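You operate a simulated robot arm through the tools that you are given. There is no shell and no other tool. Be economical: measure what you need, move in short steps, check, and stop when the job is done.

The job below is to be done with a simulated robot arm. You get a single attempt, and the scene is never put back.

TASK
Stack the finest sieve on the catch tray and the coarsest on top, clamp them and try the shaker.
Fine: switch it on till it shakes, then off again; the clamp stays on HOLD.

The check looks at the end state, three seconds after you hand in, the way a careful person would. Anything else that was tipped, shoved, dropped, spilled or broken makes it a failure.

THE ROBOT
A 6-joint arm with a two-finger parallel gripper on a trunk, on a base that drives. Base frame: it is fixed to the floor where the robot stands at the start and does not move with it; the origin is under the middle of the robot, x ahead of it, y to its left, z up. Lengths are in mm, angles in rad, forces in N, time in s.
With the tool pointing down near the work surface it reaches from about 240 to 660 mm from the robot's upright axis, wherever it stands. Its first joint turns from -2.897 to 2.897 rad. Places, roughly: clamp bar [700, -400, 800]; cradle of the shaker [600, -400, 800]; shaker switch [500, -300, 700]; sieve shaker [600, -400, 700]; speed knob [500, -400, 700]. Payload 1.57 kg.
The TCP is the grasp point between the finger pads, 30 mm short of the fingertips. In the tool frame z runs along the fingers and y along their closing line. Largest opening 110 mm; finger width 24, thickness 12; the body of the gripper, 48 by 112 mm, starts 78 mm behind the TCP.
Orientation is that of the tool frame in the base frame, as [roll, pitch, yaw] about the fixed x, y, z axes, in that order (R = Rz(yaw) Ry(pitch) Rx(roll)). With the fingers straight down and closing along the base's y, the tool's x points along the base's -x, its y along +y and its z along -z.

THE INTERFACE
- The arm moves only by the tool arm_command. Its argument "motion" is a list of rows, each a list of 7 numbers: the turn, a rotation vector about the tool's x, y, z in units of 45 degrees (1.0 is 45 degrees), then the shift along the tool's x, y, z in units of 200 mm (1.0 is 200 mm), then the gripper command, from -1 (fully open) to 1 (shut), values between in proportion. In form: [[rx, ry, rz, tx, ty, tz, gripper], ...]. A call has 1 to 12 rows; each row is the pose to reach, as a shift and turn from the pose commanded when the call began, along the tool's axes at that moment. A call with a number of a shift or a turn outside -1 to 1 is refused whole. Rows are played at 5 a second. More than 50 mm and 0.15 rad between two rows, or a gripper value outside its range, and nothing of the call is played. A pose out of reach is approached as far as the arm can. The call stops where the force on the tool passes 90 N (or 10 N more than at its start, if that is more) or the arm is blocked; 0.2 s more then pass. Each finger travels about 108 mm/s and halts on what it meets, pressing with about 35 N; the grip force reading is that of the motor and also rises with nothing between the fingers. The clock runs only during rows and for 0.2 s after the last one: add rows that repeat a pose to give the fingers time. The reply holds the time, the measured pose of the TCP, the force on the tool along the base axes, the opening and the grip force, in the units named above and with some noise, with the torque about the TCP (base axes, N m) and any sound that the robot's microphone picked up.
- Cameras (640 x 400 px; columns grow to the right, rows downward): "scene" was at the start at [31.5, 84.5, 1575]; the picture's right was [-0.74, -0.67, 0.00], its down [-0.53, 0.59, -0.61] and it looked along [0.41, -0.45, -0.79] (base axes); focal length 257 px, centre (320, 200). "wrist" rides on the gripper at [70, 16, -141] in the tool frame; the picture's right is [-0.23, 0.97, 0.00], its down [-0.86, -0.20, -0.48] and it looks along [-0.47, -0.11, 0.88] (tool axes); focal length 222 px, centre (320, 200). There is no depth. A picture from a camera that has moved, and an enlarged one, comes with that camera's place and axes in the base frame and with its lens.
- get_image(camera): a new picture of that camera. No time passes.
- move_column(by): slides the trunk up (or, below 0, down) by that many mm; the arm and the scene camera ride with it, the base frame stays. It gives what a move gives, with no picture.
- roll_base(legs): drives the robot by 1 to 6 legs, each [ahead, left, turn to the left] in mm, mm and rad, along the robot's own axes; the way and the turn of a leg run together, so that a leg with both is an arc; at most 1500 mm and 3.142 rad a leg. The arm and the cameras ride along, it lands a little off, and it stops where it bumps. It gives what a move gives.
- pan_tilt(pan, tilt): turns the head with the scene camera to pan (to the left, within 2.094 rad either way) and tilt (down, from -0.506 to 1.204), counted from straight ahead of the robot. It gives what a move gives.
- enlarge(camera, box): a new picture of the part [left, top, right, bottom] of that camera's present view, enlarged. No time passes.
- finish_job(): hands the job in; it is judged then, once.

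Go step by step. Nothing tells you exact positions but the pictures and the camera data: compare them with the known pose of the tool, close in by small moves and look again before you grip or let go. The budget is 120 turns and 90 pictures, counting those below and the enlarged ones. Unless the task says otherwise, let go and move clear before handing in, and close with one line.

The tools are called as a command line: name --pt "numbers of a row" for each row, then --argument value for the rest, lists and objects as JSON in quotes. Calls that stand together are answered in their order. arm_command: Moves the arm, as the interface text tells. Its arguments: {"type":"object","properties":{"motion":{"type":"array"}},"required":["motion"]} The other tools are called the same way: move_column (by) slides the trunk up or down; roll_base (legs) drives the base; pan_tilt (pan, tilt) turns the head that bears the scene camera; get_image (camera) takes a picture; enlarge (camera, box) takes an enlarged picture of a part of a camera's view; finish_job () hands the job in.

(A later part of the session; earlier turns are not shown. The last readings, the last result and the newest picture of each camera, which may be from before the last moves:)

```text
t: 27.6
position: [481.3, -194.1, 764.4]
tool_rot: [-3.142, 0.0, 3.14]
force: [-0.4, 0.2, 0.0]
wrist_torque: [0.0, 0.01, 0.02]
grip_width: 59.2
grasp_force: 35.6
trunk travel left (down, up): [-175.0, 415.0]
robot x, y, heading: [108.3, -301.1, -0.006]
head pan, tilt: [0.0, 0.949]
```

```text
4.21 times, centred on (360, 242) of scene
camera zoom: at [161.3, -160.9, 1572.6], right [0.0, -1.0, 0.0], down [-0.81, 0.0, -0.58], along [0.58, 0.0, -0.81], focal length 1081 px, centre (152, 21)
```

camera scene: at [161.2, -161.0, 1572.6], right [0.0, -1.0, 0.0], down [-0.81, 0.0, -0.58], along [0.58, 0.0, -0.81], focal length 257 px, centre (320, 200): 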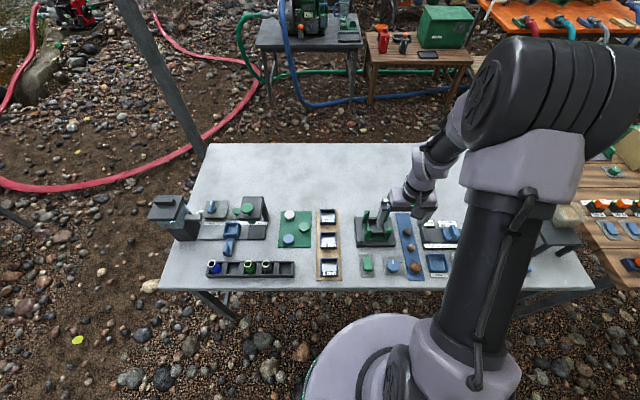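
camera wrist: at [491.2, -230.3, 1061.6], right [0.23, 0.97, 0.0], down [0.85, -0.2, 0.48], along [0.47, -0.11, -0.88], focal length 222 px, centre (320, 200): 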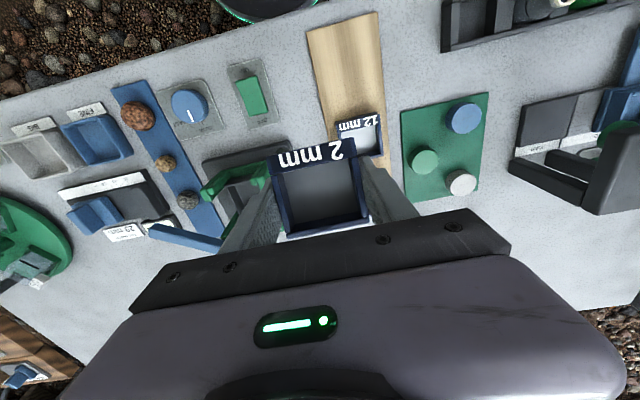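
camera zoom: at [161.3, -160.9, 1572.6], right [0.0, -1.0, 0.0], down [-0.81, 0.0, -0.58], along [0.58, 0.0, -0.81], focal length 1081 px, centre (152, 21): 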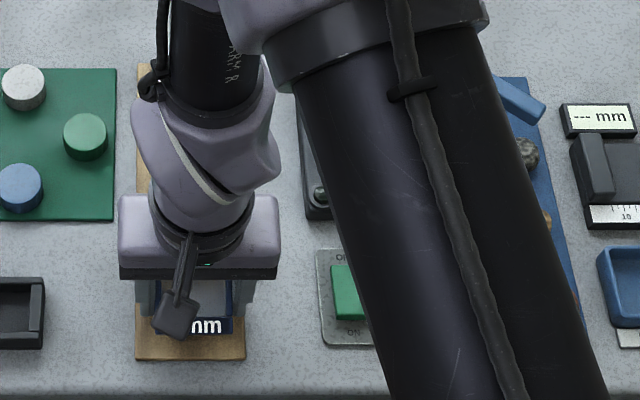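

arm_command --pt "0 0 0 0 0 0.015 1" --pt "0 0 0 0 0 0.03 1" --pt "0 0 0 0 0 0.03 -0.15" --pt "0 0 0 0 0 0.03 -0.15" --pt "0 0 0 0 0 0.03 -0.15"

enlarge --camera "wrist" --box '[240, 80, 400, 230]'

```text
t: 28.8
position: [480.2, -192.1, 758.8]
tool_rot: [-3.14, -0.001, 3.138]
force: [0.1, 0.1, 0.2]
wrist_torque: [-0.02, -0.02, -0.01]
grip_width: 63.0
grasp_force: 0.1
trunk travel left (down, up): [-175.0, 415.0]
robot x, y, heading: [107.1, -300.9, -0.007]
head pan, tilt: [0.0, 0.949]
```

```text
2.67 times, centred on (320, 155) of wrist
camera zoom: at [409.2, -176.5, 901.9], right [0.23, 0.97, 0.0], down [0.85, -0.2, 0.48], along [0.47, -0.11, -0.88], focal length 592 px, centre (320, 320)
```

zoom: 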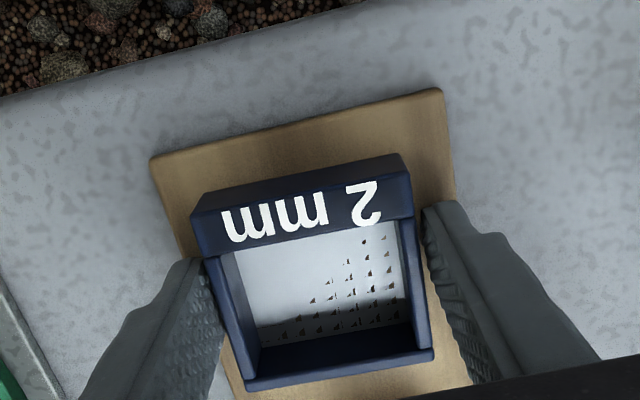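

The sieve dropped flat on its board. Now I'll open, lift clear and go to the -x side of the bar with the fingers closed.

arm_command --pt "0 0 0 0 0 0 -0.6" --pt "0 0 0 0 0 0 -0.6" --pt "0 0 0 0 0 -0.2 -0.6" --pt "0 0 0 0 0 -0.45 -0.6" --pt "0 0 0 0 0 -0.7 -0.6" --pt "0 0 0 0 -0.2 -0.75 0" --pt "0 0 0 0 -0.4 -0.75 1" --pt "0 0 0 0 -0.6 -0.75 1" --pt "0 0 0 -0.1 -0.8 -0.75 1" --pt "0 0 0 -0.2 -0.98 -0.75 1" --pt "0 0 0 -0.2 -0.98 -0.75 1"

arm_command --pt "0 0 0 -0.05 -0.2 0 1" --pt "0 0 0 -0.15 -0.4 0 1" --pt "0 0 0 -0.2 -0.42 0.1 1" --pt "0 0 0 -0.2 -0.42 0.2 1" --pt "0 0 0 -0.2 -0.42 0.2 1"

get_image --camera "wrist"

enlarge --camera "scene" --box '[340, 190, 430, 260]'

```text
t: 31.2
position: [520.4, -390.3, 907.3]
tool_rot: [-3.141, 0.0, 3.138]
force: [0.3, -0.5, 0.5]
wrist_torque: [0.01, 0.01, -0.01]
grip_width: 0.0
grasp_force: 20.8
trunk travel left (down, up): [-175.0, 415.0]
robot x, y, heading: [105.4, -300.6, -0.003]
head pan, tilt: [0.0, 0.949]
```

```text
t: 32.4
position: [559.1, -474.0, 868.4]
tool_rot: [-3.141, -0.001, 3.14]
force: [-0.7, -0.6, 0.4]
wrist_torque: [-0.02, 0.02, 0.0]
grip_width: 0.0
grasp_force: 21.4
trunk travel left (down, up): [-175.0, 415.0]
robot x, y, heading: [107.5, -300.4, -0.002]
head pan, tilt: [0.0, 0.949]
```

```text
46 pictures are left
camera wrist: at [487.2, -457.6, 1011.8], right [0.23, 0.97, 0.0], down [0.85, -0.2, 0.48], along [0.47, -0.11, -0.88], focal length 222 px, centre (320, 200)
```

wrist: 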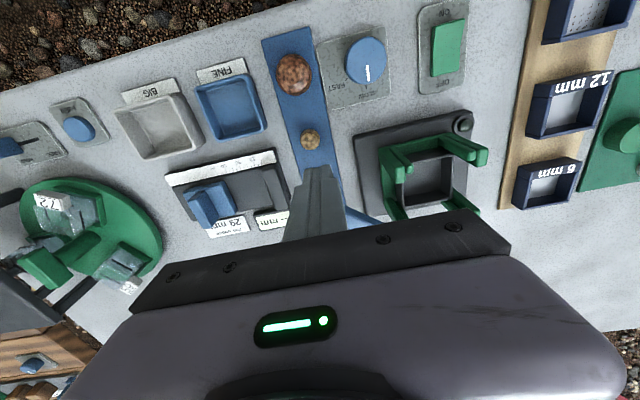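

```text
5.71 times, centred on (385, 225) of scene
camera zoom: at [161.3, -160.9, 1572.6], right [0.0, -1.0, 0.0], down [-0.81, 0.0, -0.58], along [0.58, 0.0, -0.81], focal length 1467 px, centre (-51, 57)
```

zoom: 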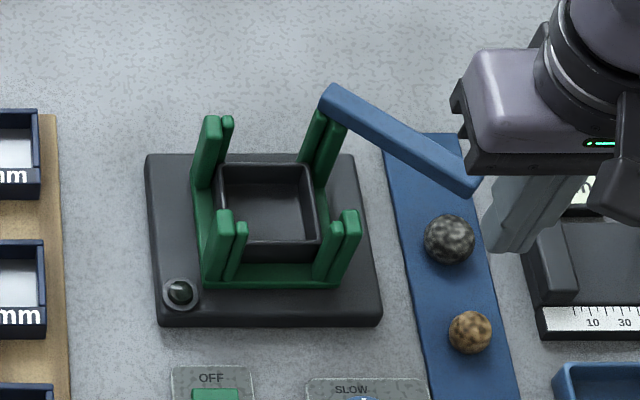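

The closed fingers are about 35 mm short of the bar's outer end on its -x side. I'll lower to bar height and push it back in +x.

arm_command --pt "0 0 0 0 0.06 0.08 1" --pt "0 0 0 0 0.06 0.16 1" --pt "0 0 0 -0.1 0.06 0.16 1" --pt "0 0 0 -0.18 0.06 0.16 1" --pt "0 0 0 -0.25 0.06 0.16 1" --pt "0 0 0 -0.32 0.06 0.16 1" --pt "0 0 0 -0.38 0.06 0.16 1" --pt "0 0 0 -0.42 0.06 0.16 1" --pt "0 0 0 -0.42 0.06 0.16 1"

enlarge --camera "scene" --box '[340, 180, 430, 260]'

```text
t: 34.4
position: [636.8, -462.1, 836.8]
tool_rot: [3.141, -0.006, 3.135]
force: [-39.1, -0.1, -7.7]
wrist_torque: [-0.12, 0.31, 0.04]
grip_width: 0.2
grasp_force: 21.1
trunk travel left (down, up): [-175.0, 415.0]
robot x, y, heading: [104.7, -300.6, -0.002]
head pan, tilt: [0.0, 0.949]
```

```text
5.00 times, centred on (385, 220) of scene
camera zoom: at [157.0, -161.1, 1572.6], right [0.0, -1.0, 0.0], down [-0.81, 0.0, -0.58], along [0.58, 0.0, -0.81], focal length 1284 px, centre (-5, 100)
```

zoom: 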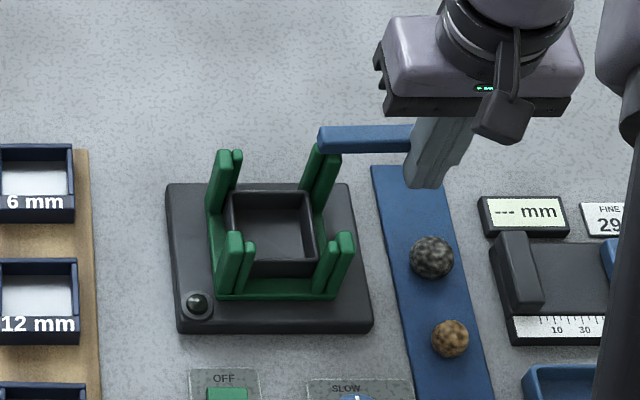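

The bar is back against its open stop, with its near edge at x≈649. I'll back off, open the fingers and straddle the cradle at post height, so I can compare the fingertips with the posts directly.

arm_command --pt "0 0 0 0.1 0 0 1" --pt "0 0 0 0.2 0 -0.1 1" --pt "0 0 0 0.2 0 -0.3 0" --pt "0 0 0 0.2 0.2 -0.3 -1" --pt "0 0 0 0.15 0.4 -0.3 -1" --pt "0 0 0 0.092 0.49 -0.3 -1" --pt "0 0 0 0.092 0.49 -0.1 -1" --pt "0 0 0 0.092 0.49 -0.01 -1" --pt "0 0 0 0.092 0.49 -0.01 -1"

enlarge --camera "wrist" --box '[200, 50, 440, 230]'

enlarge --camera "scene" --box '[345, 195, 420, 255]'

```text
t: 36.4
position: [625.3, -363.7, 838.2]
tool_rot: [3.141, 0.0, 3.138]
force: [-0.6, -0.1, -0.7]
wrist_torque: [0.04, -0.03, -0.03]
grip_width: 109.9
grasp_force: 0.1
trunk travel left (down, up): [-175.0, 415.0]
robot x, y, heading: [108.5, -297.2, -0.003]
head pan, tilt: [0.0, 0.949]
```

```text
2.22 times, centred on (320, 140) of wrist
camera zoom: at [554.2, -347.5, 981.4], right [0.23, 0.97, 0.0], down [0.85, -0.2, 0.48], along [0.47, -0.11, -0.88], focal length 494 px, centre (320, 333)
```

zoom: 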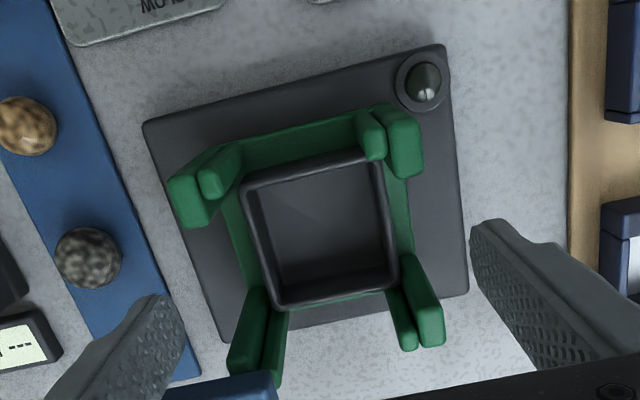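

```text
6.67 times, centred on (382, 225) of scene
camera zoom: at [161.3, -160.8, 1572.6], right [0.0, -1.0, 0.0], down [-0.81, 0.0, -0.58], along [0.58, 0.0, -0.81], focal length 1712 px, centre (-97, 33)
```

zoom: 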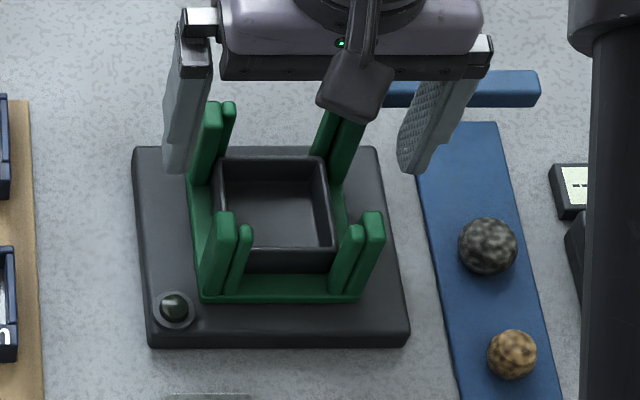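

That gives a good direct reference: the target for the sieve is about 4.5 mm less in x and 1 mm less in y than the present pose. I'll go back to the board and regrip the 2 mm sieve.

arm_command --pt "0 0 0 0 0 -0.2 -1" --pt "0 0 0 0 0 -0.35 -1" --pt "0 0 0 0.15 0.18 -0.35 -1" --pt "0 0 0 0.3 0.36 -0.35 -1" --pt "0 0 0 0.45 0.54 -0.35 -1" --pt "0 0 0 0.6 0.7 -0.35 -1" --pt "0 0 0 0.728 0.85 -0.35 -1" --pt "0 0 0 0.728 0.85 -0.12 -1" --pt "0 0 0 0.728 0.85 0.1 -1" --pt "0 0 0 0.728 0.85 0.28 -1" --pt "0 0 0 0.728 0.85 0.395 -1" --pt "0 0 0 0.728 0.85 0.395 -1"

enlarge --camera "wrist" --box '[240, 80, 400, 230]'

```text
t: 39.0
position: [478.5, -191.5, 758.9]
tool_rot: [3.141, -0.001, 3.14]
force: [-0.6, -0.3, 0.7]
wrist_torque: [0.0, -0.01, 0.0]
grip_width: 110.2
grasp_force: 0.0
trunk travel left (down, up): [-175.0, 415.0]
robot x, y, heading: [109.1, -301.6, -0.002]
head pan, tilt: [0.0, 0.949]
```

```text
2.67 times, centred on (320, 155) of wrist
camera zoom: at [408.8, -175.9, 902.4], right [0.23, 0.97, 0.0], down [0.85, -0.2, 0.48], along [0.47, -0.11, -0.88], focal length 592 px, centre (320, 320)
```

zoom: 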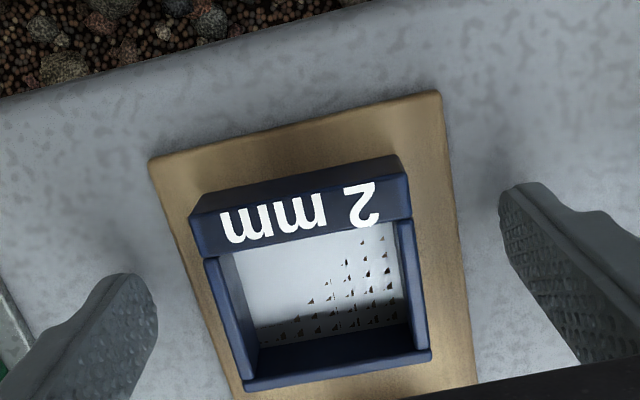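

arm_command --pt "0 0 0 0 0 0 0" --pt "0 0 0 0 0 0 1" --pt "0 0 0 0 0 0 1" --pt "0 0 0 0 0 0 1" --pt "0 0 0 0 0 -0.2 1" --pt "0 0 0 0 0 -0.4 1" --pt "0 0 0 0 0 -0.65 1" --pt "0 0 0 -0.17 -0.18 -0.65 1" --pt "0 0 0 -0.34 -0.36 -0.65 1" --pt "0 0 0 -0.51 -0.54 -0.65 1" --pt "0 0 0 -0.65 -0.7 -0.65 1" --pt "0 0 0 -0.7055 -0.855 -0.65 1"

arm_command --pt "0 0 0 0 0 0.1 1" --pt "0 0 0 0 0 0.15 1" --pt "0 0 0 0 0 0.15 1"

enlarge --camera "scene" --box '[345, 195, 420, 255]'

enlarge --camera "wrist" --box '[240, 80, 400, 230]'

```text
t: 41.6
position: [622.2, -365.4, 892.3]
tool_rot: [3.141, 0.001, 3.137]
force: [-0.1, -0.7, 0.0]
wrist_torque: [-0.01, 0.0, 0.01]
grip_width: 58.8
grasp_force: 34.9
trunk travel left (down, up): [-175.0, 415.0]
robot x, y, heading: [105.1, -303.0, -0.002]
head pan, tilt: [0.0, 0.949]
```

```text
t: 42.4
position: [620.1, -366.0, 861.7]
tool_rot: [-3.141, 0.003, 3.14]
force: [0.0, -0.7, 19.6]
wrist_torque: [-0.57, -0.61, -0.01]
grip_width: 58.8
grasp_force: 34.9
trunk travel left (down, up): [-175.0, 415.0]
robot x, y, heading: [106.1, -303.6, -0.007]
head pan, tilt: [0.0, 0.949]
```

```text
6.67 times, centred on (382, 225) of scene
camera zoom: at [159.7, -160.6, 1572.7], right [0.0, -1.0, 0.0], down [-0.81, 0.0, -0.58], along [0.58, 0.0, -0.81], focal length 1712 px, centre (-97, 33)
```

zoom: 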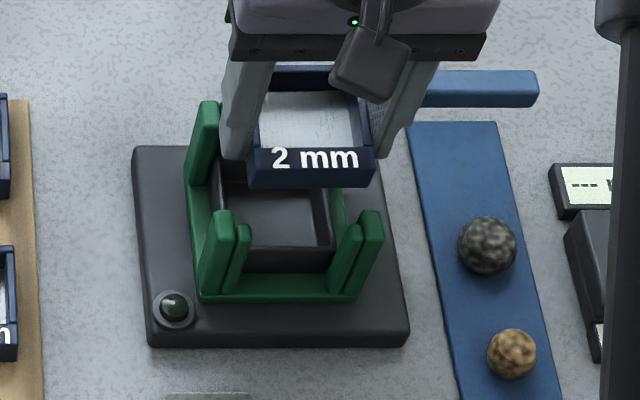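

```text
2.67 times, centred on (320, 155) of wrist
camera zoom: at [548.6, -347.7, 1004.5], right [0.23, 0.97, 0.0], down [0.85, -0.2, 0.48], along [0.47, -0.11, -0.88], focal length 592 px, centre (320, 320)
```

zoom: 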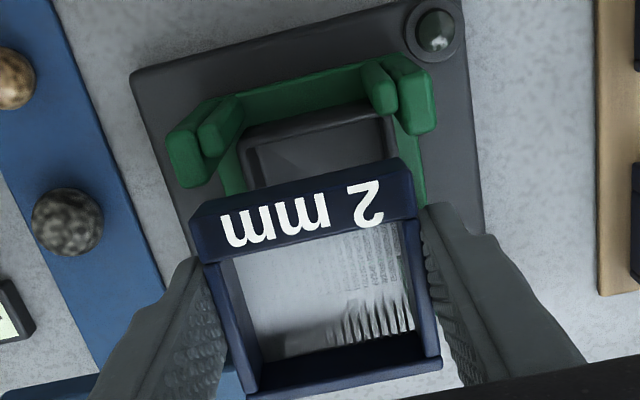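

Contact again at the rear-right corner, on top of the bar end (bar top z≈828). The earlier stops were simply the end of my commanded travel, so only the bar end obstructs; I'll lift, shift 3 mm in -x and retry.

arm_command --pt "0 0 0 0 0 -0.06 1" --pt "0 0 0 0.0155 0.002 -0.06 1" --pt "0 0 0 0.0155 0.002 0 1" --pt "0 0 0 0.0155 0.002 0.06 1" --pt "0 0 0 0.0155 0.002 0.06 1"

enlarge --camera "scene" --box '[345, 195, 420, 255]'

```text
t: 43.6
position: [616.2, -362.5, 849.5]
tool_rot: [-3.141, 0.005, 3.138]
force: [0.4, 0.3, 25.1]
wrist_torque: [-0.71, -0.82, 0.01]
grip_width: 59.5
grasp_force: 34.3
trunk travel left (down, up): [-175.0, 415.0]
robot x, y, heading: [110.2, -300.4, -0.004]
head pan, tilt: [0.0, 0.949]
```

```text
6.67 times, centred on (382, 225) of scene
camera zoom: at [159.1, -160.4, 1572.7], right [0.0, -1.0, 0.0], down [-0.81, 0.0, -0.58], along [0.58, 0.0, -0.81], focal length 1712 px, centre (-97, 33)
```

zoom: 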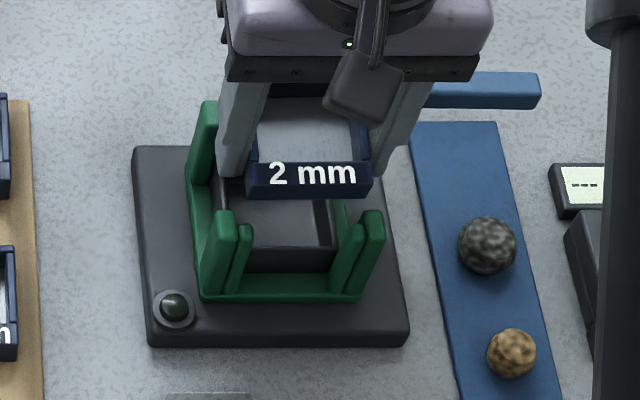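

The torque says the sieve's rear edge is at least 33 mm beyond the TCP, so the sieve sits forward of where I assumed. I'll lift, shift about 4 mm further in -x and retry.

arm_command --pt "0 0 0 0 0 -0.1 1" --pt "0 0 0 0.0195 0.0 -0.1 1" --pt "0 0 0 0.0195 0.0 -0.02 1" --pt "0 0 0 0.0195 0.0 0.0 1" --pt "0 0 0 0.0195 0.0 0.0 1"

enlarge --camera "scene" --box '[345, 195, 420, 255]'

```text
t: 44.8
position: [612.9, -364.1, 849.1]
tool_rot: [3.141, 0.001, 3.139]
force: [0.4, -0.1, -0.9]
wrist_torque: [-0.03, 0.0, -0.01]
grip_width: 59.1
grasp_force: 34.2
trunk travel left (down, up): [-175.0, 415.0]
robot x, y, heading: [106.7, -302.7, -0.005]
head pan, tilt: [0.0, 0.949]
```

```text
6.67 times, centred on (382, 225) of scene
camera zoom: at [161.4, -160.9, 1572.6], right [0.0, -1.0, 0.0], down [-0.81, 0.0, -0.58], along [0.58, 0.0, -0.81], focal length 1712 px, centre (-97, 33)
```

zoom: 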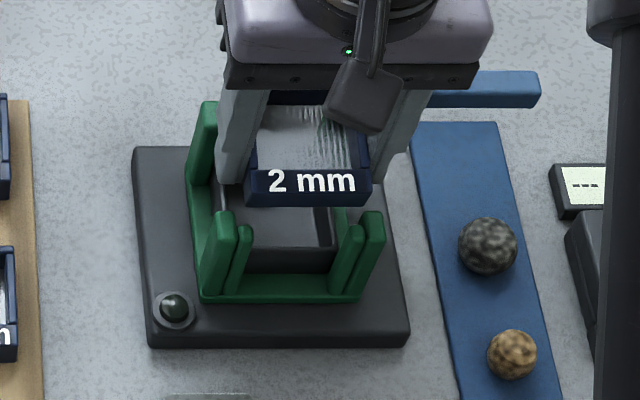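

Clear of the bar now. Continuing down in small steps.

arm_command --pt "0 0 0 0 0 0.04 1" --pt "0 0 0 0 0 0.08 1" --pt "0 0 0 0 0 0.12 1" --pt "0 0 0 0 0 0.12 1"

enlarge --camera "scene" --box '[345, 195, 420, 255]'

```text
t: 45.8
position: [614.3, -363.5, 823.5]
tool_rot: [3.141, -0.001, 3.14]
force: [5.7, 0.4, 1.7]
wrist_torque: [-0.09, -0.07, 0.18]
grip_width: 58.8
grasp_force: 35.0
trunk travel left (down, up): [-175.0, 415.0]
robot x, y, heading: [109.6, -299.8, -0.007]
head pan, tilt: [0.0, 0.949]
```

```text
6.67 times, centred on (382, 225) of scene
camera zoom: at [162.1, -160.8, 1572.5], right [0.0, -1.0, 0.0], down [-0.81, 0.0, -0.58], along [0.58, 0.0, -0.81], focal length 1712 px, centre (-97, 33)
```

zoom: 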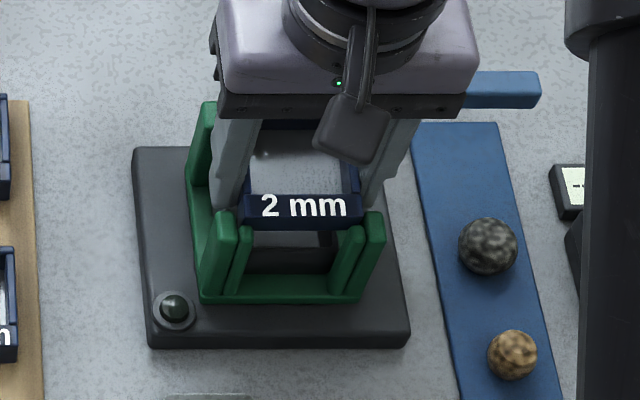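

The sieve is entering the posts with a light push on the front-right post. I'll ease +1.2 mm in x and continue.

arm_command --pt "0 0 0 -0.006 0 0.0 1" --pt "0 0 0 -0.006 0 0.05 1" --pt "0 0 0 -0.006 0 0.1 1" --pt "0 0 0 -0.006 0 0.1 1"

enlarge --camera "scene" --box '[345, 195, 420, 255]'

```text
t: 46.8
position: [615.7, -364.3, 804.4]
tool_rot: [3.141, 0.004, 3.138]
force: [10.9, 0.3, 16.2]
wrist_torque: [0.36, 0.05, 0.26]
grip_width: 59.1
grasp_force: 35.6
trunk travel left (down, up): [-175.0, 415.0]
robot x, y, heading: [108.5, -302.1, -0.001]
head pan, tilt: [0.0, 0.949]
```

```text
6.67 times, centred on (382, 225) of scene
camera zoom: at [161.3, -160.7, 1572.7], right [0.0, -1.0, 0.0], down [-0.81, 0.0, -0.58], along [0.58, 0.0, -0.81], focal length 1712 px, centre (-97, 33)
```

zoom: 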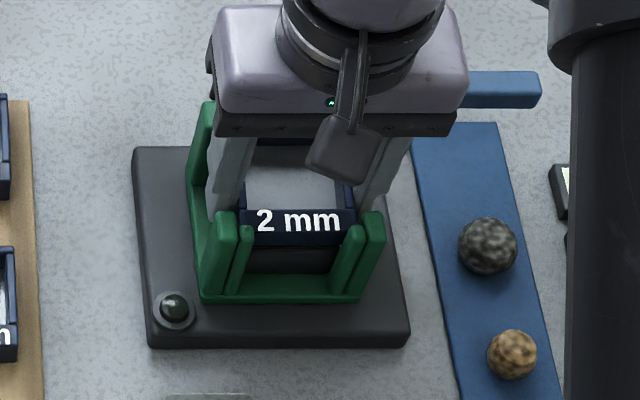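

arm_command --pt "0 0 0 -0.009 0 0.0 1" --pt "0 0 0 -0.009 0 0.03 1" --pt "0 0 0 -0.009 0 0.05 1" --pt "0 0 0 -0.009 0 0.05 1"

enlarge --camera "scene" --box '[345, 195, 420, 255]'

enlarge --camera "wrist" --box '[240, 80, 400, 230]'

```text
t: 47.5
position: [616.8, -364.8, 803.9]
tool_rot: [-3.14, 0.014, 3.138]
force: [-14.8, -0.1, 55.4]
wrist_torque: [1.76, 0.79, 0.43]
grip_width: 59.3
grasp_force: 35.3
trunk travel left (down, up): [-175.0, 415.0]
robot x, y, heading: [104.5, -298.9, -0.005]
head pan, tilt: [0.0, 0.949]
stopped in row 3: the force on the tool passed its limit at 99 N (the readings are from after the stop); the commanded pose is now the measured one
```

```text
6.67 times, centred on (382, 225) of scene
camera zoom: at [153.7, -160.7, 1573.0], right [0.0, -1.0, 0.0], down [-0.81, 0.0, -0.59], along [0.59, 0.0, -0.81], focal length 1712 px, centre (-97, 33)
```

zoom: 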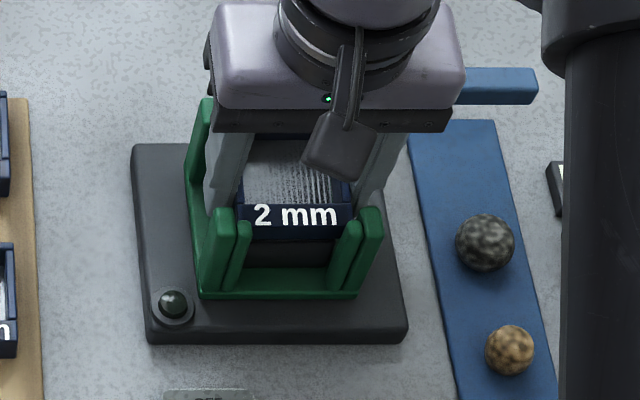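

```text
2.67 times, centred on (320, 155) of wrist
camera zoom: at [543.8, -348.1, 946.8], right [0.23, 0.97, 0.0], down [0.85, -0.2, 0.49], along [0.48, -0.11, -0.87], focal length 592 px, centre (320, 320)
```

zoom: 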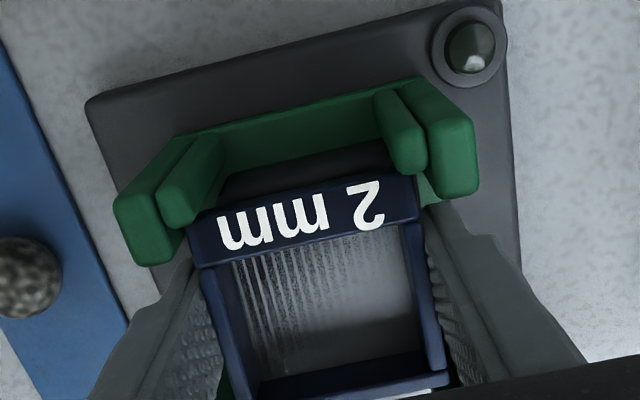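

It's stopped at TCP z≈803, consistent with being on (or almost on) the tray rim at z≈770. I'll back up 1 mm, loosen the fingers slightly so the sieve settles, and look.

arm_command --pt "0 0 0 0 0 -0.01 1" --pt "0 0 0 0 0 -0.01 -0.16" --pt "0 0 0 0 0 -0.01 -0.16" --pt "0 0 0 0 0 -0.01 -0.16"

enlarge --camera "wrist" --box '[240, 80, 400, 230]'

enlarge --camera "scene" --box '[345, 195, 420, 255]'

```text
t: 48.5
position: [617.1, -363.1, 805.3]
tool_rot: [-3.14, 0.012, 3.139]
force: [-8.4, -0.8, 46.7]
wrist_torque: [1.51, 0.52, 0.28]
grip_width: 62.6
grasp_force: 0.1
trunk travel left (down, up): [-175.0, 415.0]
robot x, y, heading: [108.7, -300.7, -0.004]
head pan, tilt: [0.0, 0.949]
```

```text
2.67 times, centred on (320, 155) of wrist
camera zoom: at [545.1, -348.0, 947.1], right [0.23, 0.97, 0.0], down [0.85, -0.2, 0.49], along [0.48, -0.11, -0.87], focal length 592 px, centre (320, 320)
```

zoom: 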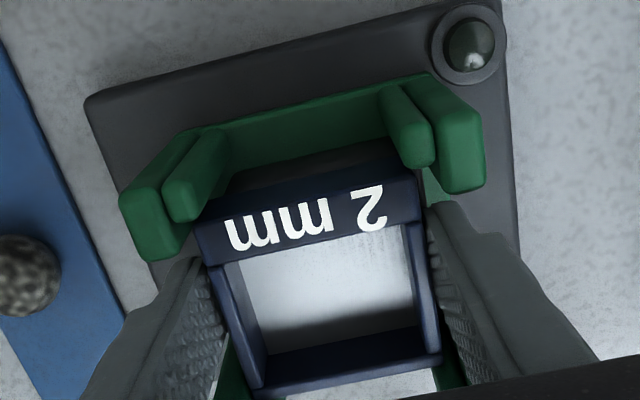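

```text
6.67 times, centred on (382, 225) of scene
camera zoom: at [156.3, -160.8, 1572.8], right [0.0, -1.0, 0.0], down [-0.81, 0.0, -0.58], along [0.58, 0.0, -0.81], focal length 1712 px, centre (-97, 33)
```

zoom: 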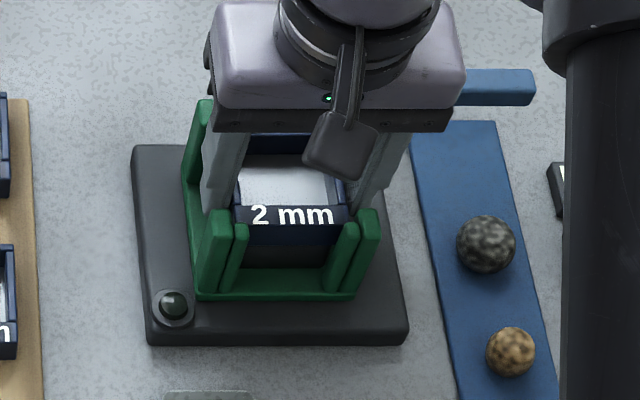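

The sieve settled. I'll withdraw straight up with slightly wider fingers and look at how it sits.

arm_command --pt "0 0 0 0 0 -0.02 -0.2" --pt "0 0 0 0 0 -0.1 -0.25" --pt "0 0 0 0 0 -0.3 -0.25" --pt "0 0 0 0 0 -0.5 -0.25" --pt "0 0 0 0.1 0.2 -0.5 -1" --pt "0 0 0 0.1 0.4 -0.5 -1" --pt "0 0 0 0.0 0.6 -0.5 -1" --pt "0 0 0 -0.15 0.75 -0.5 -1" --pt "0 0 0 -0.35 0.86 -0.5 -1" --pt "0 0 0 -0.36 0.86 -0.5 -1"

enlarge --camera "scene" --box '[345, 195, 420, 255]'

enlarge --camera "wrist" --box '[190, 50, 450, 240]'

```text
t: 50.7
position: [690.7, -192.6, 901.6]
tool_rot: [-3.14, 0.007, 3.139]
force: [-0.4, -0.2, 0.4]
wrist_torque: [0.01, 0.03, 0.0]
grip_width: 110.1
grasp_force: 0.1
trunk travel left (down, up): [-175.0, 415.0]
robot x, y, heading: [104.7, -299.8, -0.008]
head pan, tilt: [0.0, 0.949]
```

```text
6.67 times, centred on (382, 225) of scene
camera zoom: at [161.1, -160.9, 1572.6], right [0.0, -1.0, 0.0], down [-0.81, 0.0, -0.58], along [0.58, 0.0, -0.81], focal length 1712 px, centre (-97, 33)
```

zoom: 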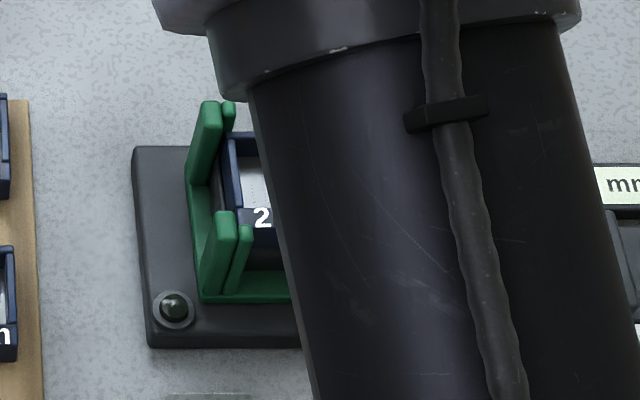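

```text
2.11 times, centred on (320, 145) of wrist
camera zoom: at [619.5, -175.8, 1043.7], right [0.23, 0.97, 0.0], down [0.85, -0.2, 0.49], along [0.47, -0.11, -0.87], focal length 468 px, centre (320, 316)
```

zoom: 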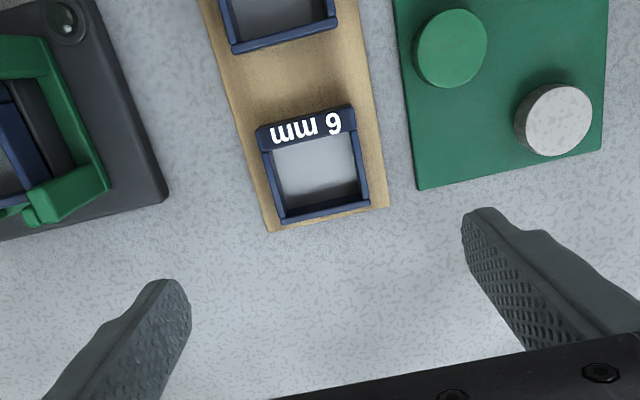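

The 2 mm sieve is in. Before choosing the next sieve I need to know whether one or two more fit below the bar, so I'll move over the 12 mm sieve, which clears the scene view.

arm_command --pt "0 0.008 0 0.2 0 0 -1" --pt "0 0.008 0 0.4 0 0 -1" --pt "0 0.008 0 0.5 0 0 -1" --pt "0 0.008 0 0.5 0 0 -1"

enlarge --camera "scene" --box '[350, 200, 410, 250]'

enlarge --camera "wrist" --box '[190, 50, 450, 240]'

```text
t: 51.7
position: [591.1, -192.5, 902.3]
tool_rot: [-3.141, 0.001, 3.139]
force: [0.9, 0.0, 0.8]
wrist_torque: [0.01, -0.02, -0.01]
grip_width: 110.0
grasp_force: 0.0
trunk travel left (down, up): [-175.0, 415.0]
robot x, y, heading: [107.8, -296.4, -0.002]
head pan, tilt: [0.0, 0.949]
```

```text
8.00 times, centred on (380, 225) of scene
camera zoom: at [161.3, -160.9, 1572.5], right [0.0, -1.0, 0.0], down [-0.81, 0.0, -0.58], along [0.58, 0.0, -0.81], focal length 2054 px, centre (-160, 0)
```

zoom: 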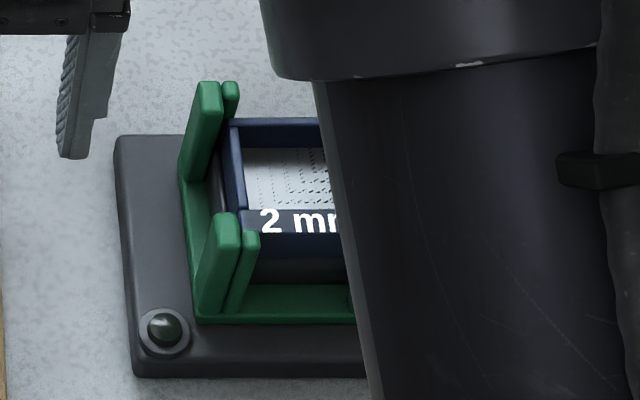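

```text
2.11 times, centred on (320, 145) of wrist
camera zoom: at [520.8, -176.3, 1045.3], right [0.23, 0.97, 0.0], down [0.85, -0.2, 0.48], along [0.47, -0.11, -0.88], focal length 468 px, centre (320, 316)
```

zoom: 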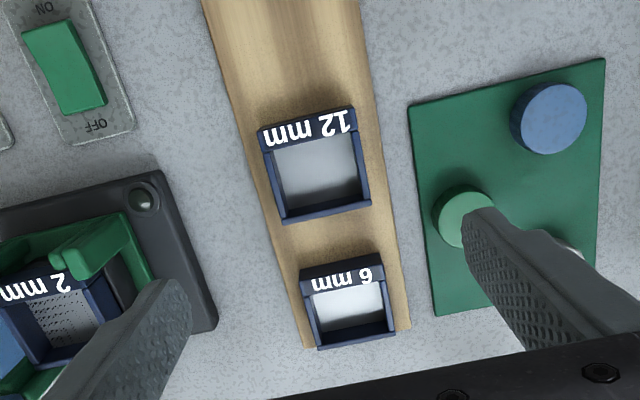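

From the earlier oblique picture: tray rim ≈780, bar underside ≈828, sieve pitch ≈20 mm, so two sieves (2 mm, then 12 mm) fit under the clamp. I'll pick up the 12 mm sieve at about x=586, y=-192.

arm_command --pt "0 0 0 0.025 0 0.1 -0.64" --pt "0 0 0 0.025 0 0.3 -0.64" --pt "0 0 0 0.025 0 0.5 -0.64" --pt "0 0 0 0.025 0 0.65 -0.64" --pt "0 0 0 0.025 0 0.71 -0.64" --pt "0 0 0 0.025 0 0.71 -0.64"

enlarge --camera "wrist" --box '[240, 80, 400, 230]'

```text
t: 53.1
position: [586.0, -191.9, 760.6]
tool_rot: [3.14, 0.002, 3.138]
force: [0.6, -0.3, 0.5]
wrist_torque: [0.01, 0.01, 0.02]
grip_width: 90.3
grasp_force: 0.1
trunk travel left (down, up): [-175.0, 415.0]
robot x, y, heading: [103.4, -297.6, -0.0]
head pan, tilt: [0.0, 0.949]
```

```text
2.67 times, centred on (320, 155) of wrist
camera zoom: at [515.0, -176.4, 902.5], right [0.23, 0.97, 0.0], down [0.85, -0.2, 0.48], along [0.47, -0.11, -0.88], focal length 592 px, centre (320, 320)
```

zoom: 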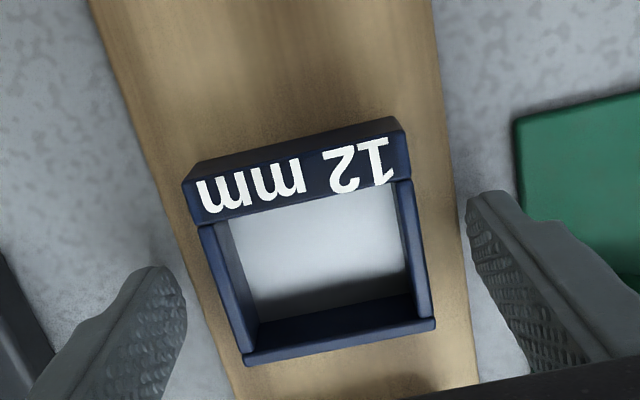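

Slightly behind the sieve centre line, so I'll shift −4 mm in x, grip and lift.

arm_command --pt "0 0 0 0.02 0 0.008 -0.64" --pt "0 0 0 0.02 0 0.008 0" --pt "0 0 0 0.02 0 0.008 1" --pt "0 0 0 0.02 0 0.008 1" --pt "0 0 0 0.02 0 0.008 1" --pt "0 0 0 0.02 0 -0.2 1" --pt "0 0 0 0.02 0 -0.4 1" --pt "0 0 0 0.02 0 -0.6 1" --pt "0 0 0 0.02 0 -0.75 1" --pt "0 0 0 0.02 0 -0.75 1"

arm_command --pt "0 0 0 -0.05 -0.2 0 1" --pt "0 0 0 -0.1 -0.4 0 1" --pt "0 0 0 -0.15 -0.6 0 1" --pt "0 0 0 -0.17 -0.8 0 1" --pt "0 0 0 -0.17 -0.862 0 1" --pt "0 0 0 -0.17 -0.862 0.06 1" --pt "0 0 0 -0.17 -0.862 0.06 1"

enlarge --camera "wrist" --box '[240, 80, 400, 230]'

enlarge --camera "scene" --box '[345, 195, 420, 255]'

```text
t: 55.3
position: [581.8, -192.8, 909.9]
tool_rot: [-3.141, 0.001, 3.139]
force: [-0.7, 0.9, -0.9]
wrist_torque: [0.04, 0.03, 0.01]
grip_width: 58.9
grasp_force: 35.3
trunk travel left (down, up): [-175.0, 415.0]
robot x, y, heading: [106.8, -302.9, -0.004]
head pan, tilt: [0.0, 0.949]
```

```text
t: 56.9
position: [616.1, -363.4, 896.9]
tool_rot: [3.141, 0.002, 3.139]
force: [-0.9, 0.3, -0.1]
wrist_torque: [-0.01, -0.05, 0.01]
grip_width: 58.8
grasp_force: 34.8
trunk travel left (down, up): [-175.0, 415.0]
robot x, y, heading: [105.4, -298.8, -0.003]
head pan, tilt: [0.0, 0.949]
```

```text
2.67 times, centred on (320, 155) of wrist
camera zoom: at [544.7, -347.8, 1039.8], right [0.23, 0.97, 0.0], down [0.85, -0.2, 0.48], along [0.47, -0.11, -0.88], focal length 592 px, centre (320, 320)
```

zoom: 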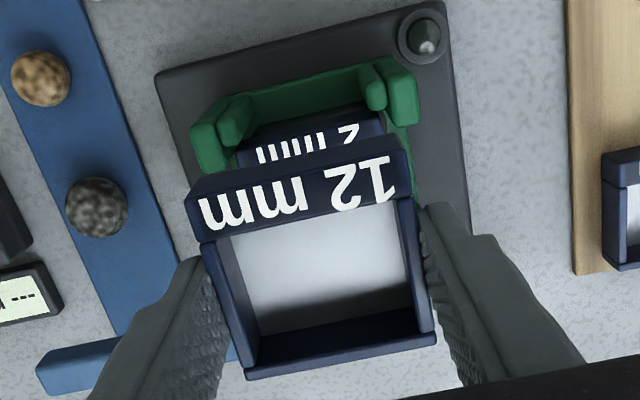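

```text
6.67 times, centred on (382, 225) of scene
camera zoom: at [161.2, -160.9, 1572.6], right [0.0, -1.0, 0.0], down [-0.81, 0.0, -0.58], along [0.58, 0.0, -0.81], focal length 1712 px, centre (-97, 33)
```

zoom: 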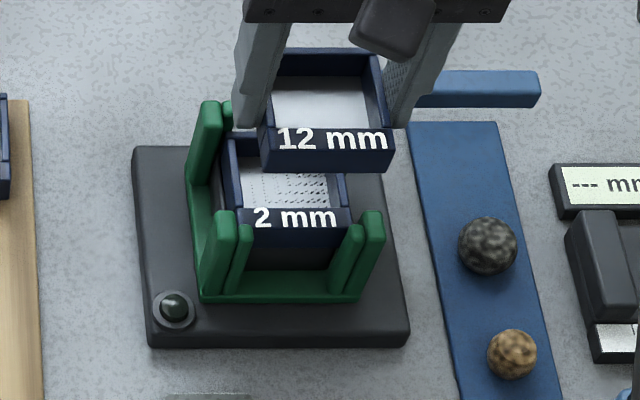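

Two sieves are nearly aligned. I'll shift +1 mm in y and lower to just below bar height, watching force.

arm_command --pt "0 0 0 0 0.005 0.05 1" --pt "0 0 0 0 0.005 0.12 1" --pt "0 0 0 0 0.005 0.2 1" --pt "0 0 0 0 0.005 0.24 1" --pt "0 0 0 0 0.005 0.24 1"

```text
t: 58.1
position: [615.8, -363.1, 848.3]
tool_rot: [-3.141, 0.002, 3.137]
force: [0.0, 0.5, -0.4]
wrist_torque: [-0.02, 0.01, 0.0]
grip_width: 59.0
grasp_force: 35.0
trunk travel left (down, up): [-175.0, 415.0]
robot x, y, heading: [105.0, -301.2, -0.006]
head pan, tilt: [0.0, 0.949]
```

arm_command --pt "0 0 0 0 0 0.03 1" --pt "0 0 0 0 0 0.06 1" --pt "0 0 0 0 0 0.06 1"

enlarge --camera "scene" --box '[345, 195, 420, 255]'

```text
t: 58.9
position: [615.0, -363.5, 837.9]
tool_rot: [-3.141, 0.004, 3.138]
force: [6.2, 0.0, 20.9]
wrist_torque: [0.02, 0.41, -0.02]
grip_width: 59.0
grasp_force: 34.7
trunk travel left (down, up): [-175.0, 415.0]
robot x, y, heading: [107.7, -301.6, 0.002]
head pan, tilt: [0.0, 0.949]
```

```text
6.67 times, centred on (382, 225) of scene
camera zoom: at [160.3, -160.6, 1572.7], right [0.0, -1.0, 0.0], down [-0.81, 0.0, -0.58], along [0.58, 0.0, -0.81], focal length 1712 px, centre (-97, 33)
```

zoom: 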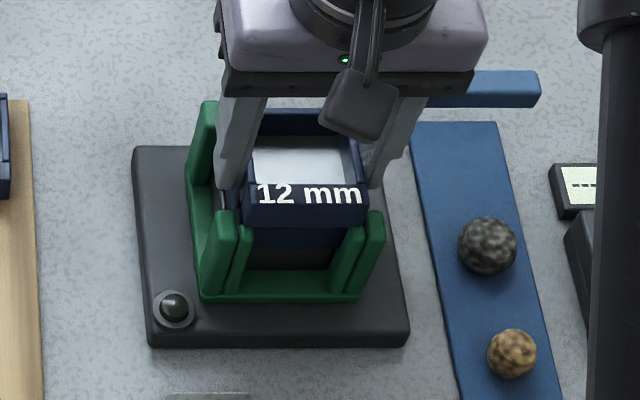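

Contact at the front centre, and the picture says it is slightly too far right. I'll lift 3 mm, shift +2 mm in x and +2 mm in y, and lower again.

arm_command --pt "0 0 0 0 0 -0.025 1" --pt "0 0 0 -0.01 0.01 -0.025 1" --pt "0 0 0 -0.01 0.01 0.0 1" --pt "0 0 0 -0.01 0.01 0.02 1" --pt "0 0 0 -0.01 0.01 0.02 1"

```text
t: 60.1
position: [617.3, -361.4, 834.5]
tool_rot: [-3.141, 0.002, 3.139]
force: [0.0, 0.5, 17.9]
wrist_torque: [0.01, 0.59, -0.01]
grip_width: 58.8
grasp_force: 35.4
trunk travel left (down, up): [-175.0, 415.0]
robot x, y, heading: [104.9, -294.3, -0.001]
head pan, tilt: [0.0, 0.949]
```

enlarge --camera "scene" --box '[360, 205, 405, 245]'

enlarge --camera "wrist" --box '[240, 80, 400, 230]'

```text
10.00 times, centred on (382, 225) of scene
camera zoom: at [159.6, -160.7, 1572.7], right [0.0, -1.0, 0.0], down [-0.81, 0.0, -0.58], along [0.58, 0.0, -0.81], focal length 2568 px, centre (-305, -50)
```

zoom: 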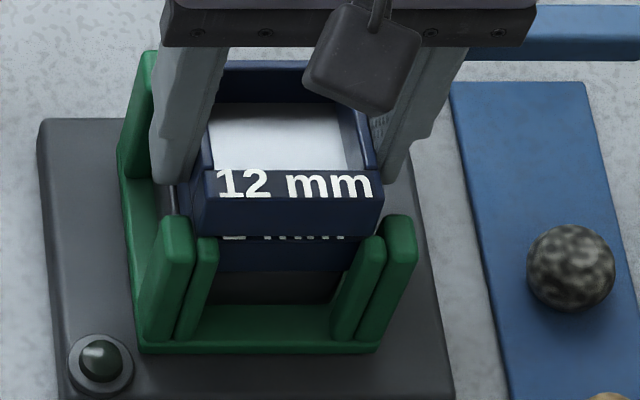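

```text
2.67 times, centred on (320, 155) of wrist
camera zoom: at [546.3, -344.5, 977.7], right [0.23, 0.97, 0.0], down [0.85, -0.2, 0.48], along [0.47, -0.11, -0.88], focal length 592 px, centre (320, 320)
```

zoom: 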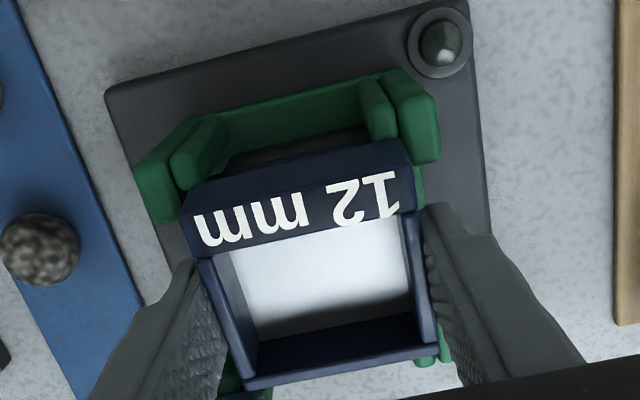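

arm_command --pt "0 0 0 0 0 -0.015 1" --pt "0 0 0 -0.009 0.0 -0.015 1" --pt "0 0 0 -0.009 0.0 0.01 1" --pt "0 0 0 -0.009 0.0 0.03 1" --pt "0 0 0 -0.009 0.0 0.03 1"

```text
t: 61.3
position: [620.0, -361.9, 827.2]
tool_rot: [3.141, 0.002, 3.137]
force: [4.4, 0.4, 5.0]
wrist_torque: [-0.13, -0.09, 0.11]
grip_width: 58.5
grasp_force: 35.3
trunk travel left (down, up): [-175.0, 415.0]
robot x, y, heading: [105.0, -301.4, -0.007]
head pan, tilt: [0.0, 0.949]
```

arm_command --pt "0 0 0 -0.003 0.0 0.02 1" --pt "0 0 0 -0.003 0.0 0.04 1" --pt "0 0 0 -0.003 0.0 0.04 1"

enlarge --camera "scene" --box '[360, 205, 405, 245]'

```text
t: 62.1
position: [619.7, -359.6, 826.3]
tool_rot: [-3.138, 0.015, 3.139]
force: [-0.8, -1.2, 90.5]
wrist_torque: [-2.65, 0.28, 0.02]
grip_width: 58.8
grasp_force: 35.3
trunk travel left (down, up): [-175.0, 415.0]
robot x, y, heading: [105.9, -299.4, 0.0]
head pan, tilt: [0.0, 0.949]
```

```text
10.00 times, centred on (382, 225) of scene
camera zoom: at [153.5, -159.6, 1573.4], right [0.0, -1.0, 0.0], down [-0.81, 0.0, -0.59], along [0.59, 0.0, -0.81], focal length 2568 px, centre (-305, -50)
```

zoom: 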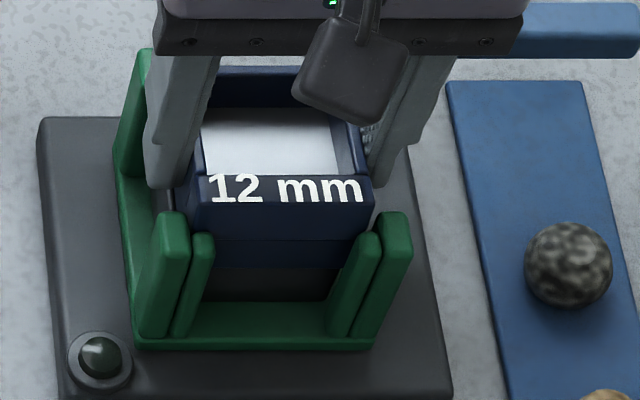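

It seems to be seated. I'll relieve the pressure, loosen the fingers, then rise and look.

arm_command --pt "0 0 0 0 0 -0.035 1" --pt "0 0 0 0 0 -0.045 1" --pt "0 0 0 0 0 -0.045 -0.14" --pt "0 0 0 0 0 -0.045 -0.14" --pt "0 0 0 0 0 -0.045 -0.14"

enlarge --camera "scene" --box '[360, 205, 405, 245]'

```text
t: 63.3
position: [619.6, -361.3, 828.1]
tool_rot: [3.141, -0.001, 3.139]
force: [0.4, -0.2, -0.2]
wrist_torque: [0.03, -0.02, 0.02]
grip_width: 62.8
grasp_force: 0.1
trunk travel left (down, up): [-175.0, 415.0]
robot x, y, heading: [107.4, -303.0, -0.004]
head pan, tilt: [0.0, 0.949]
```

```text
10.00 times, centred on (382, 225) of scene
camera zoom: at [161.3, -160.9, 1572.4], right [0.0, -1.0, 0.0], down [-0.81, 0.0, -0.58], along [0.58, 0.0, -0.81], focal length 2568 px, centre (-305, -50)
```

zoom: 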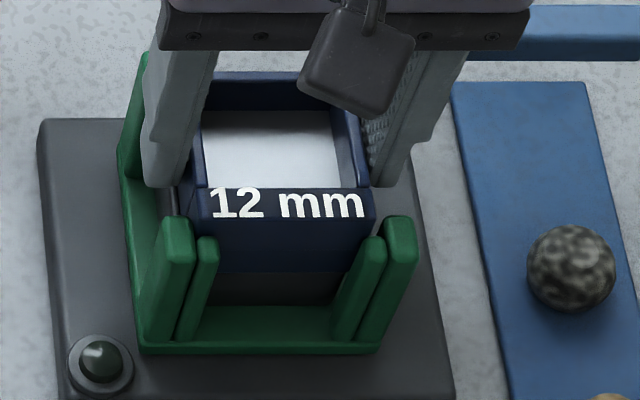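

The 12 mm sieve settled about 18 mm above the first, just below the bar's underside. I'll withdraw, and park on the far-left side of the bar's sweep to look.

arm_command --pt "0 0 0 0 0 -0.03 -0.2" --pt "0 0 0 0 0 -0.15 -0.2" --pt "0 0 0 0 0 -0.35 -0.2" --pt "0 0 0 0.1 0.1 -0.4 -0.2" --pt "0 0 0 0.2 0.3 -0.4 0" --pt "0 0 0 0.3 0.5 -0.4 1" --pt "0 0 0 0.3 0.6 -0.4 1" --pt "0 0 0 0.3 0.6 -0.4 1"

enlarge --camera "scene" --box '[345, 195, 420, 255]'

```text
t: 65.1
position: [561.7, -238.7, 906.8]
tool_rot: [3.141, 0.0, 3.139]
force: [0.0, 0.1, -0.6]
wrist_torque: [-0.01, 0.03, 0.01]
grip_width: 0.2
grasp_force: 21.6
trunk travel left (down, up): [-175.0, 415.0]
robot x, y, heading: [106.8, -296.3, -0.003]
head pan, tilt: [0.0, 0.949]
```

```text
6.67 times, centred on (382, 225) of scene
camera zoom: at [161.2, -161.0, 1572.6], right [0.0, -1.0, 0.0], down [-0.81, 0.0, -0.58], along [0.58, 0.0, -0.81], focal length 1712 px, centre (-97, 33)
```

zoom: 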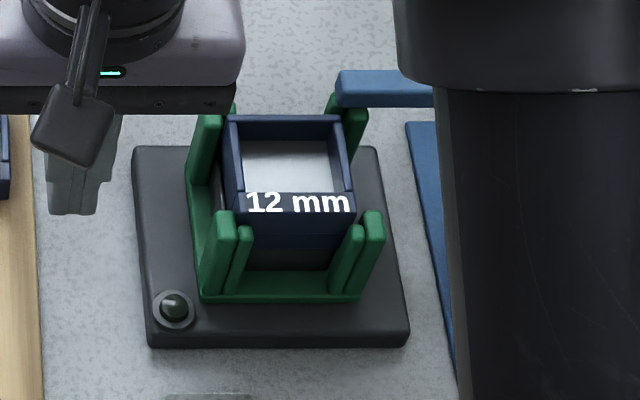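

The stack looks right. Now I'll bring the closed fingers round to the far (+x) side of the bar, to sweep it over the stack.

arm_command --pt "0 0 0 -0.1 -0.2 -0.05 1" --pt "0 0 0 -0.2 -0.4 -0.05 1" --pt "0 0 0 -0.35 -0.55 -0.05 1" --pt "0 0 0 -0.5 -0.7 -0.05 1" --pt "0 0 0 -0.62 -0.85 -0.05 1" --pt "0 0 0 -0.66 -0.98 -0.05 1" --pt "0 0 0 -0.66 -0.98 -0.05 1"

arm_command --pt "0 0 0 0 -0.2 0 1" --pt "0 0 0 0 -0.22 0.15 1" --pt "0 0 0 0 -0.22 0.3 1" --pt "0 0 0 0 -0.22 0.34 1" --pt "0 0 0 0 -0.22 0.34 1"

enlarge --camera "wrist" --box '[200, 50, 440, 230]'

```text
t: 66.7
position: [692.5, -440.0, 919.2]
tool_rot: [-3.141, 0.001, 3.137]
force: [-0.3, 0.0, 0.4]
wrist_torque: [0.0, 0.01, 0.02]
grip_width: 0.1
grasp_force: 21.2
trunk travel left (down, up): [-175.0, 415.0]
robot x, y, heading: [107.1, -301.2, -0.004]
head pan, tilt: [0.0, 0.949]
```

```text
t: 67.9
position: [691.4, -482.6, 851.8]
tool_rot: [-3.141, 0.0, 3.136]
force: [0.4, 0.3, 0.4]
wrist_torque: [-0.01, 0.03, -0.02]
grip_width: 0.2
grasp_force: 22.0
trunk travel left (down, up): [-175.0, 415.0]
robot x, y, heading: [107.4, -301.5, -0.004]
head pan, tilt: [0.0, 0.949]
```

```text
2.22 times, centred on (320, 140) of wrist
camera zoom: at [620.8, -466.0, 993.4], right [0.23, 0.97, 0.0], down [0.85, -0.2, 0.48], along [0.47, -0.11, -0.88], focal length 494 px, centre (320, 333)
```

zoom: 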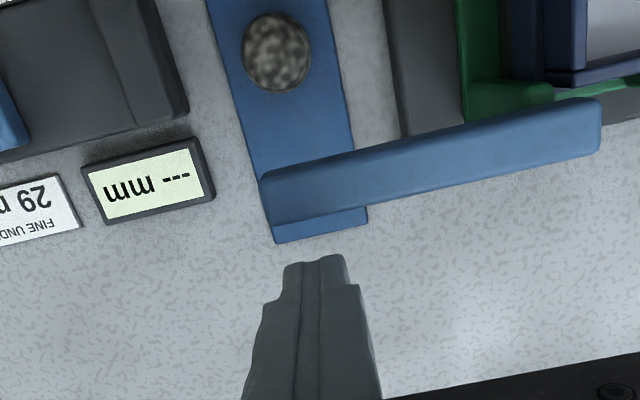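

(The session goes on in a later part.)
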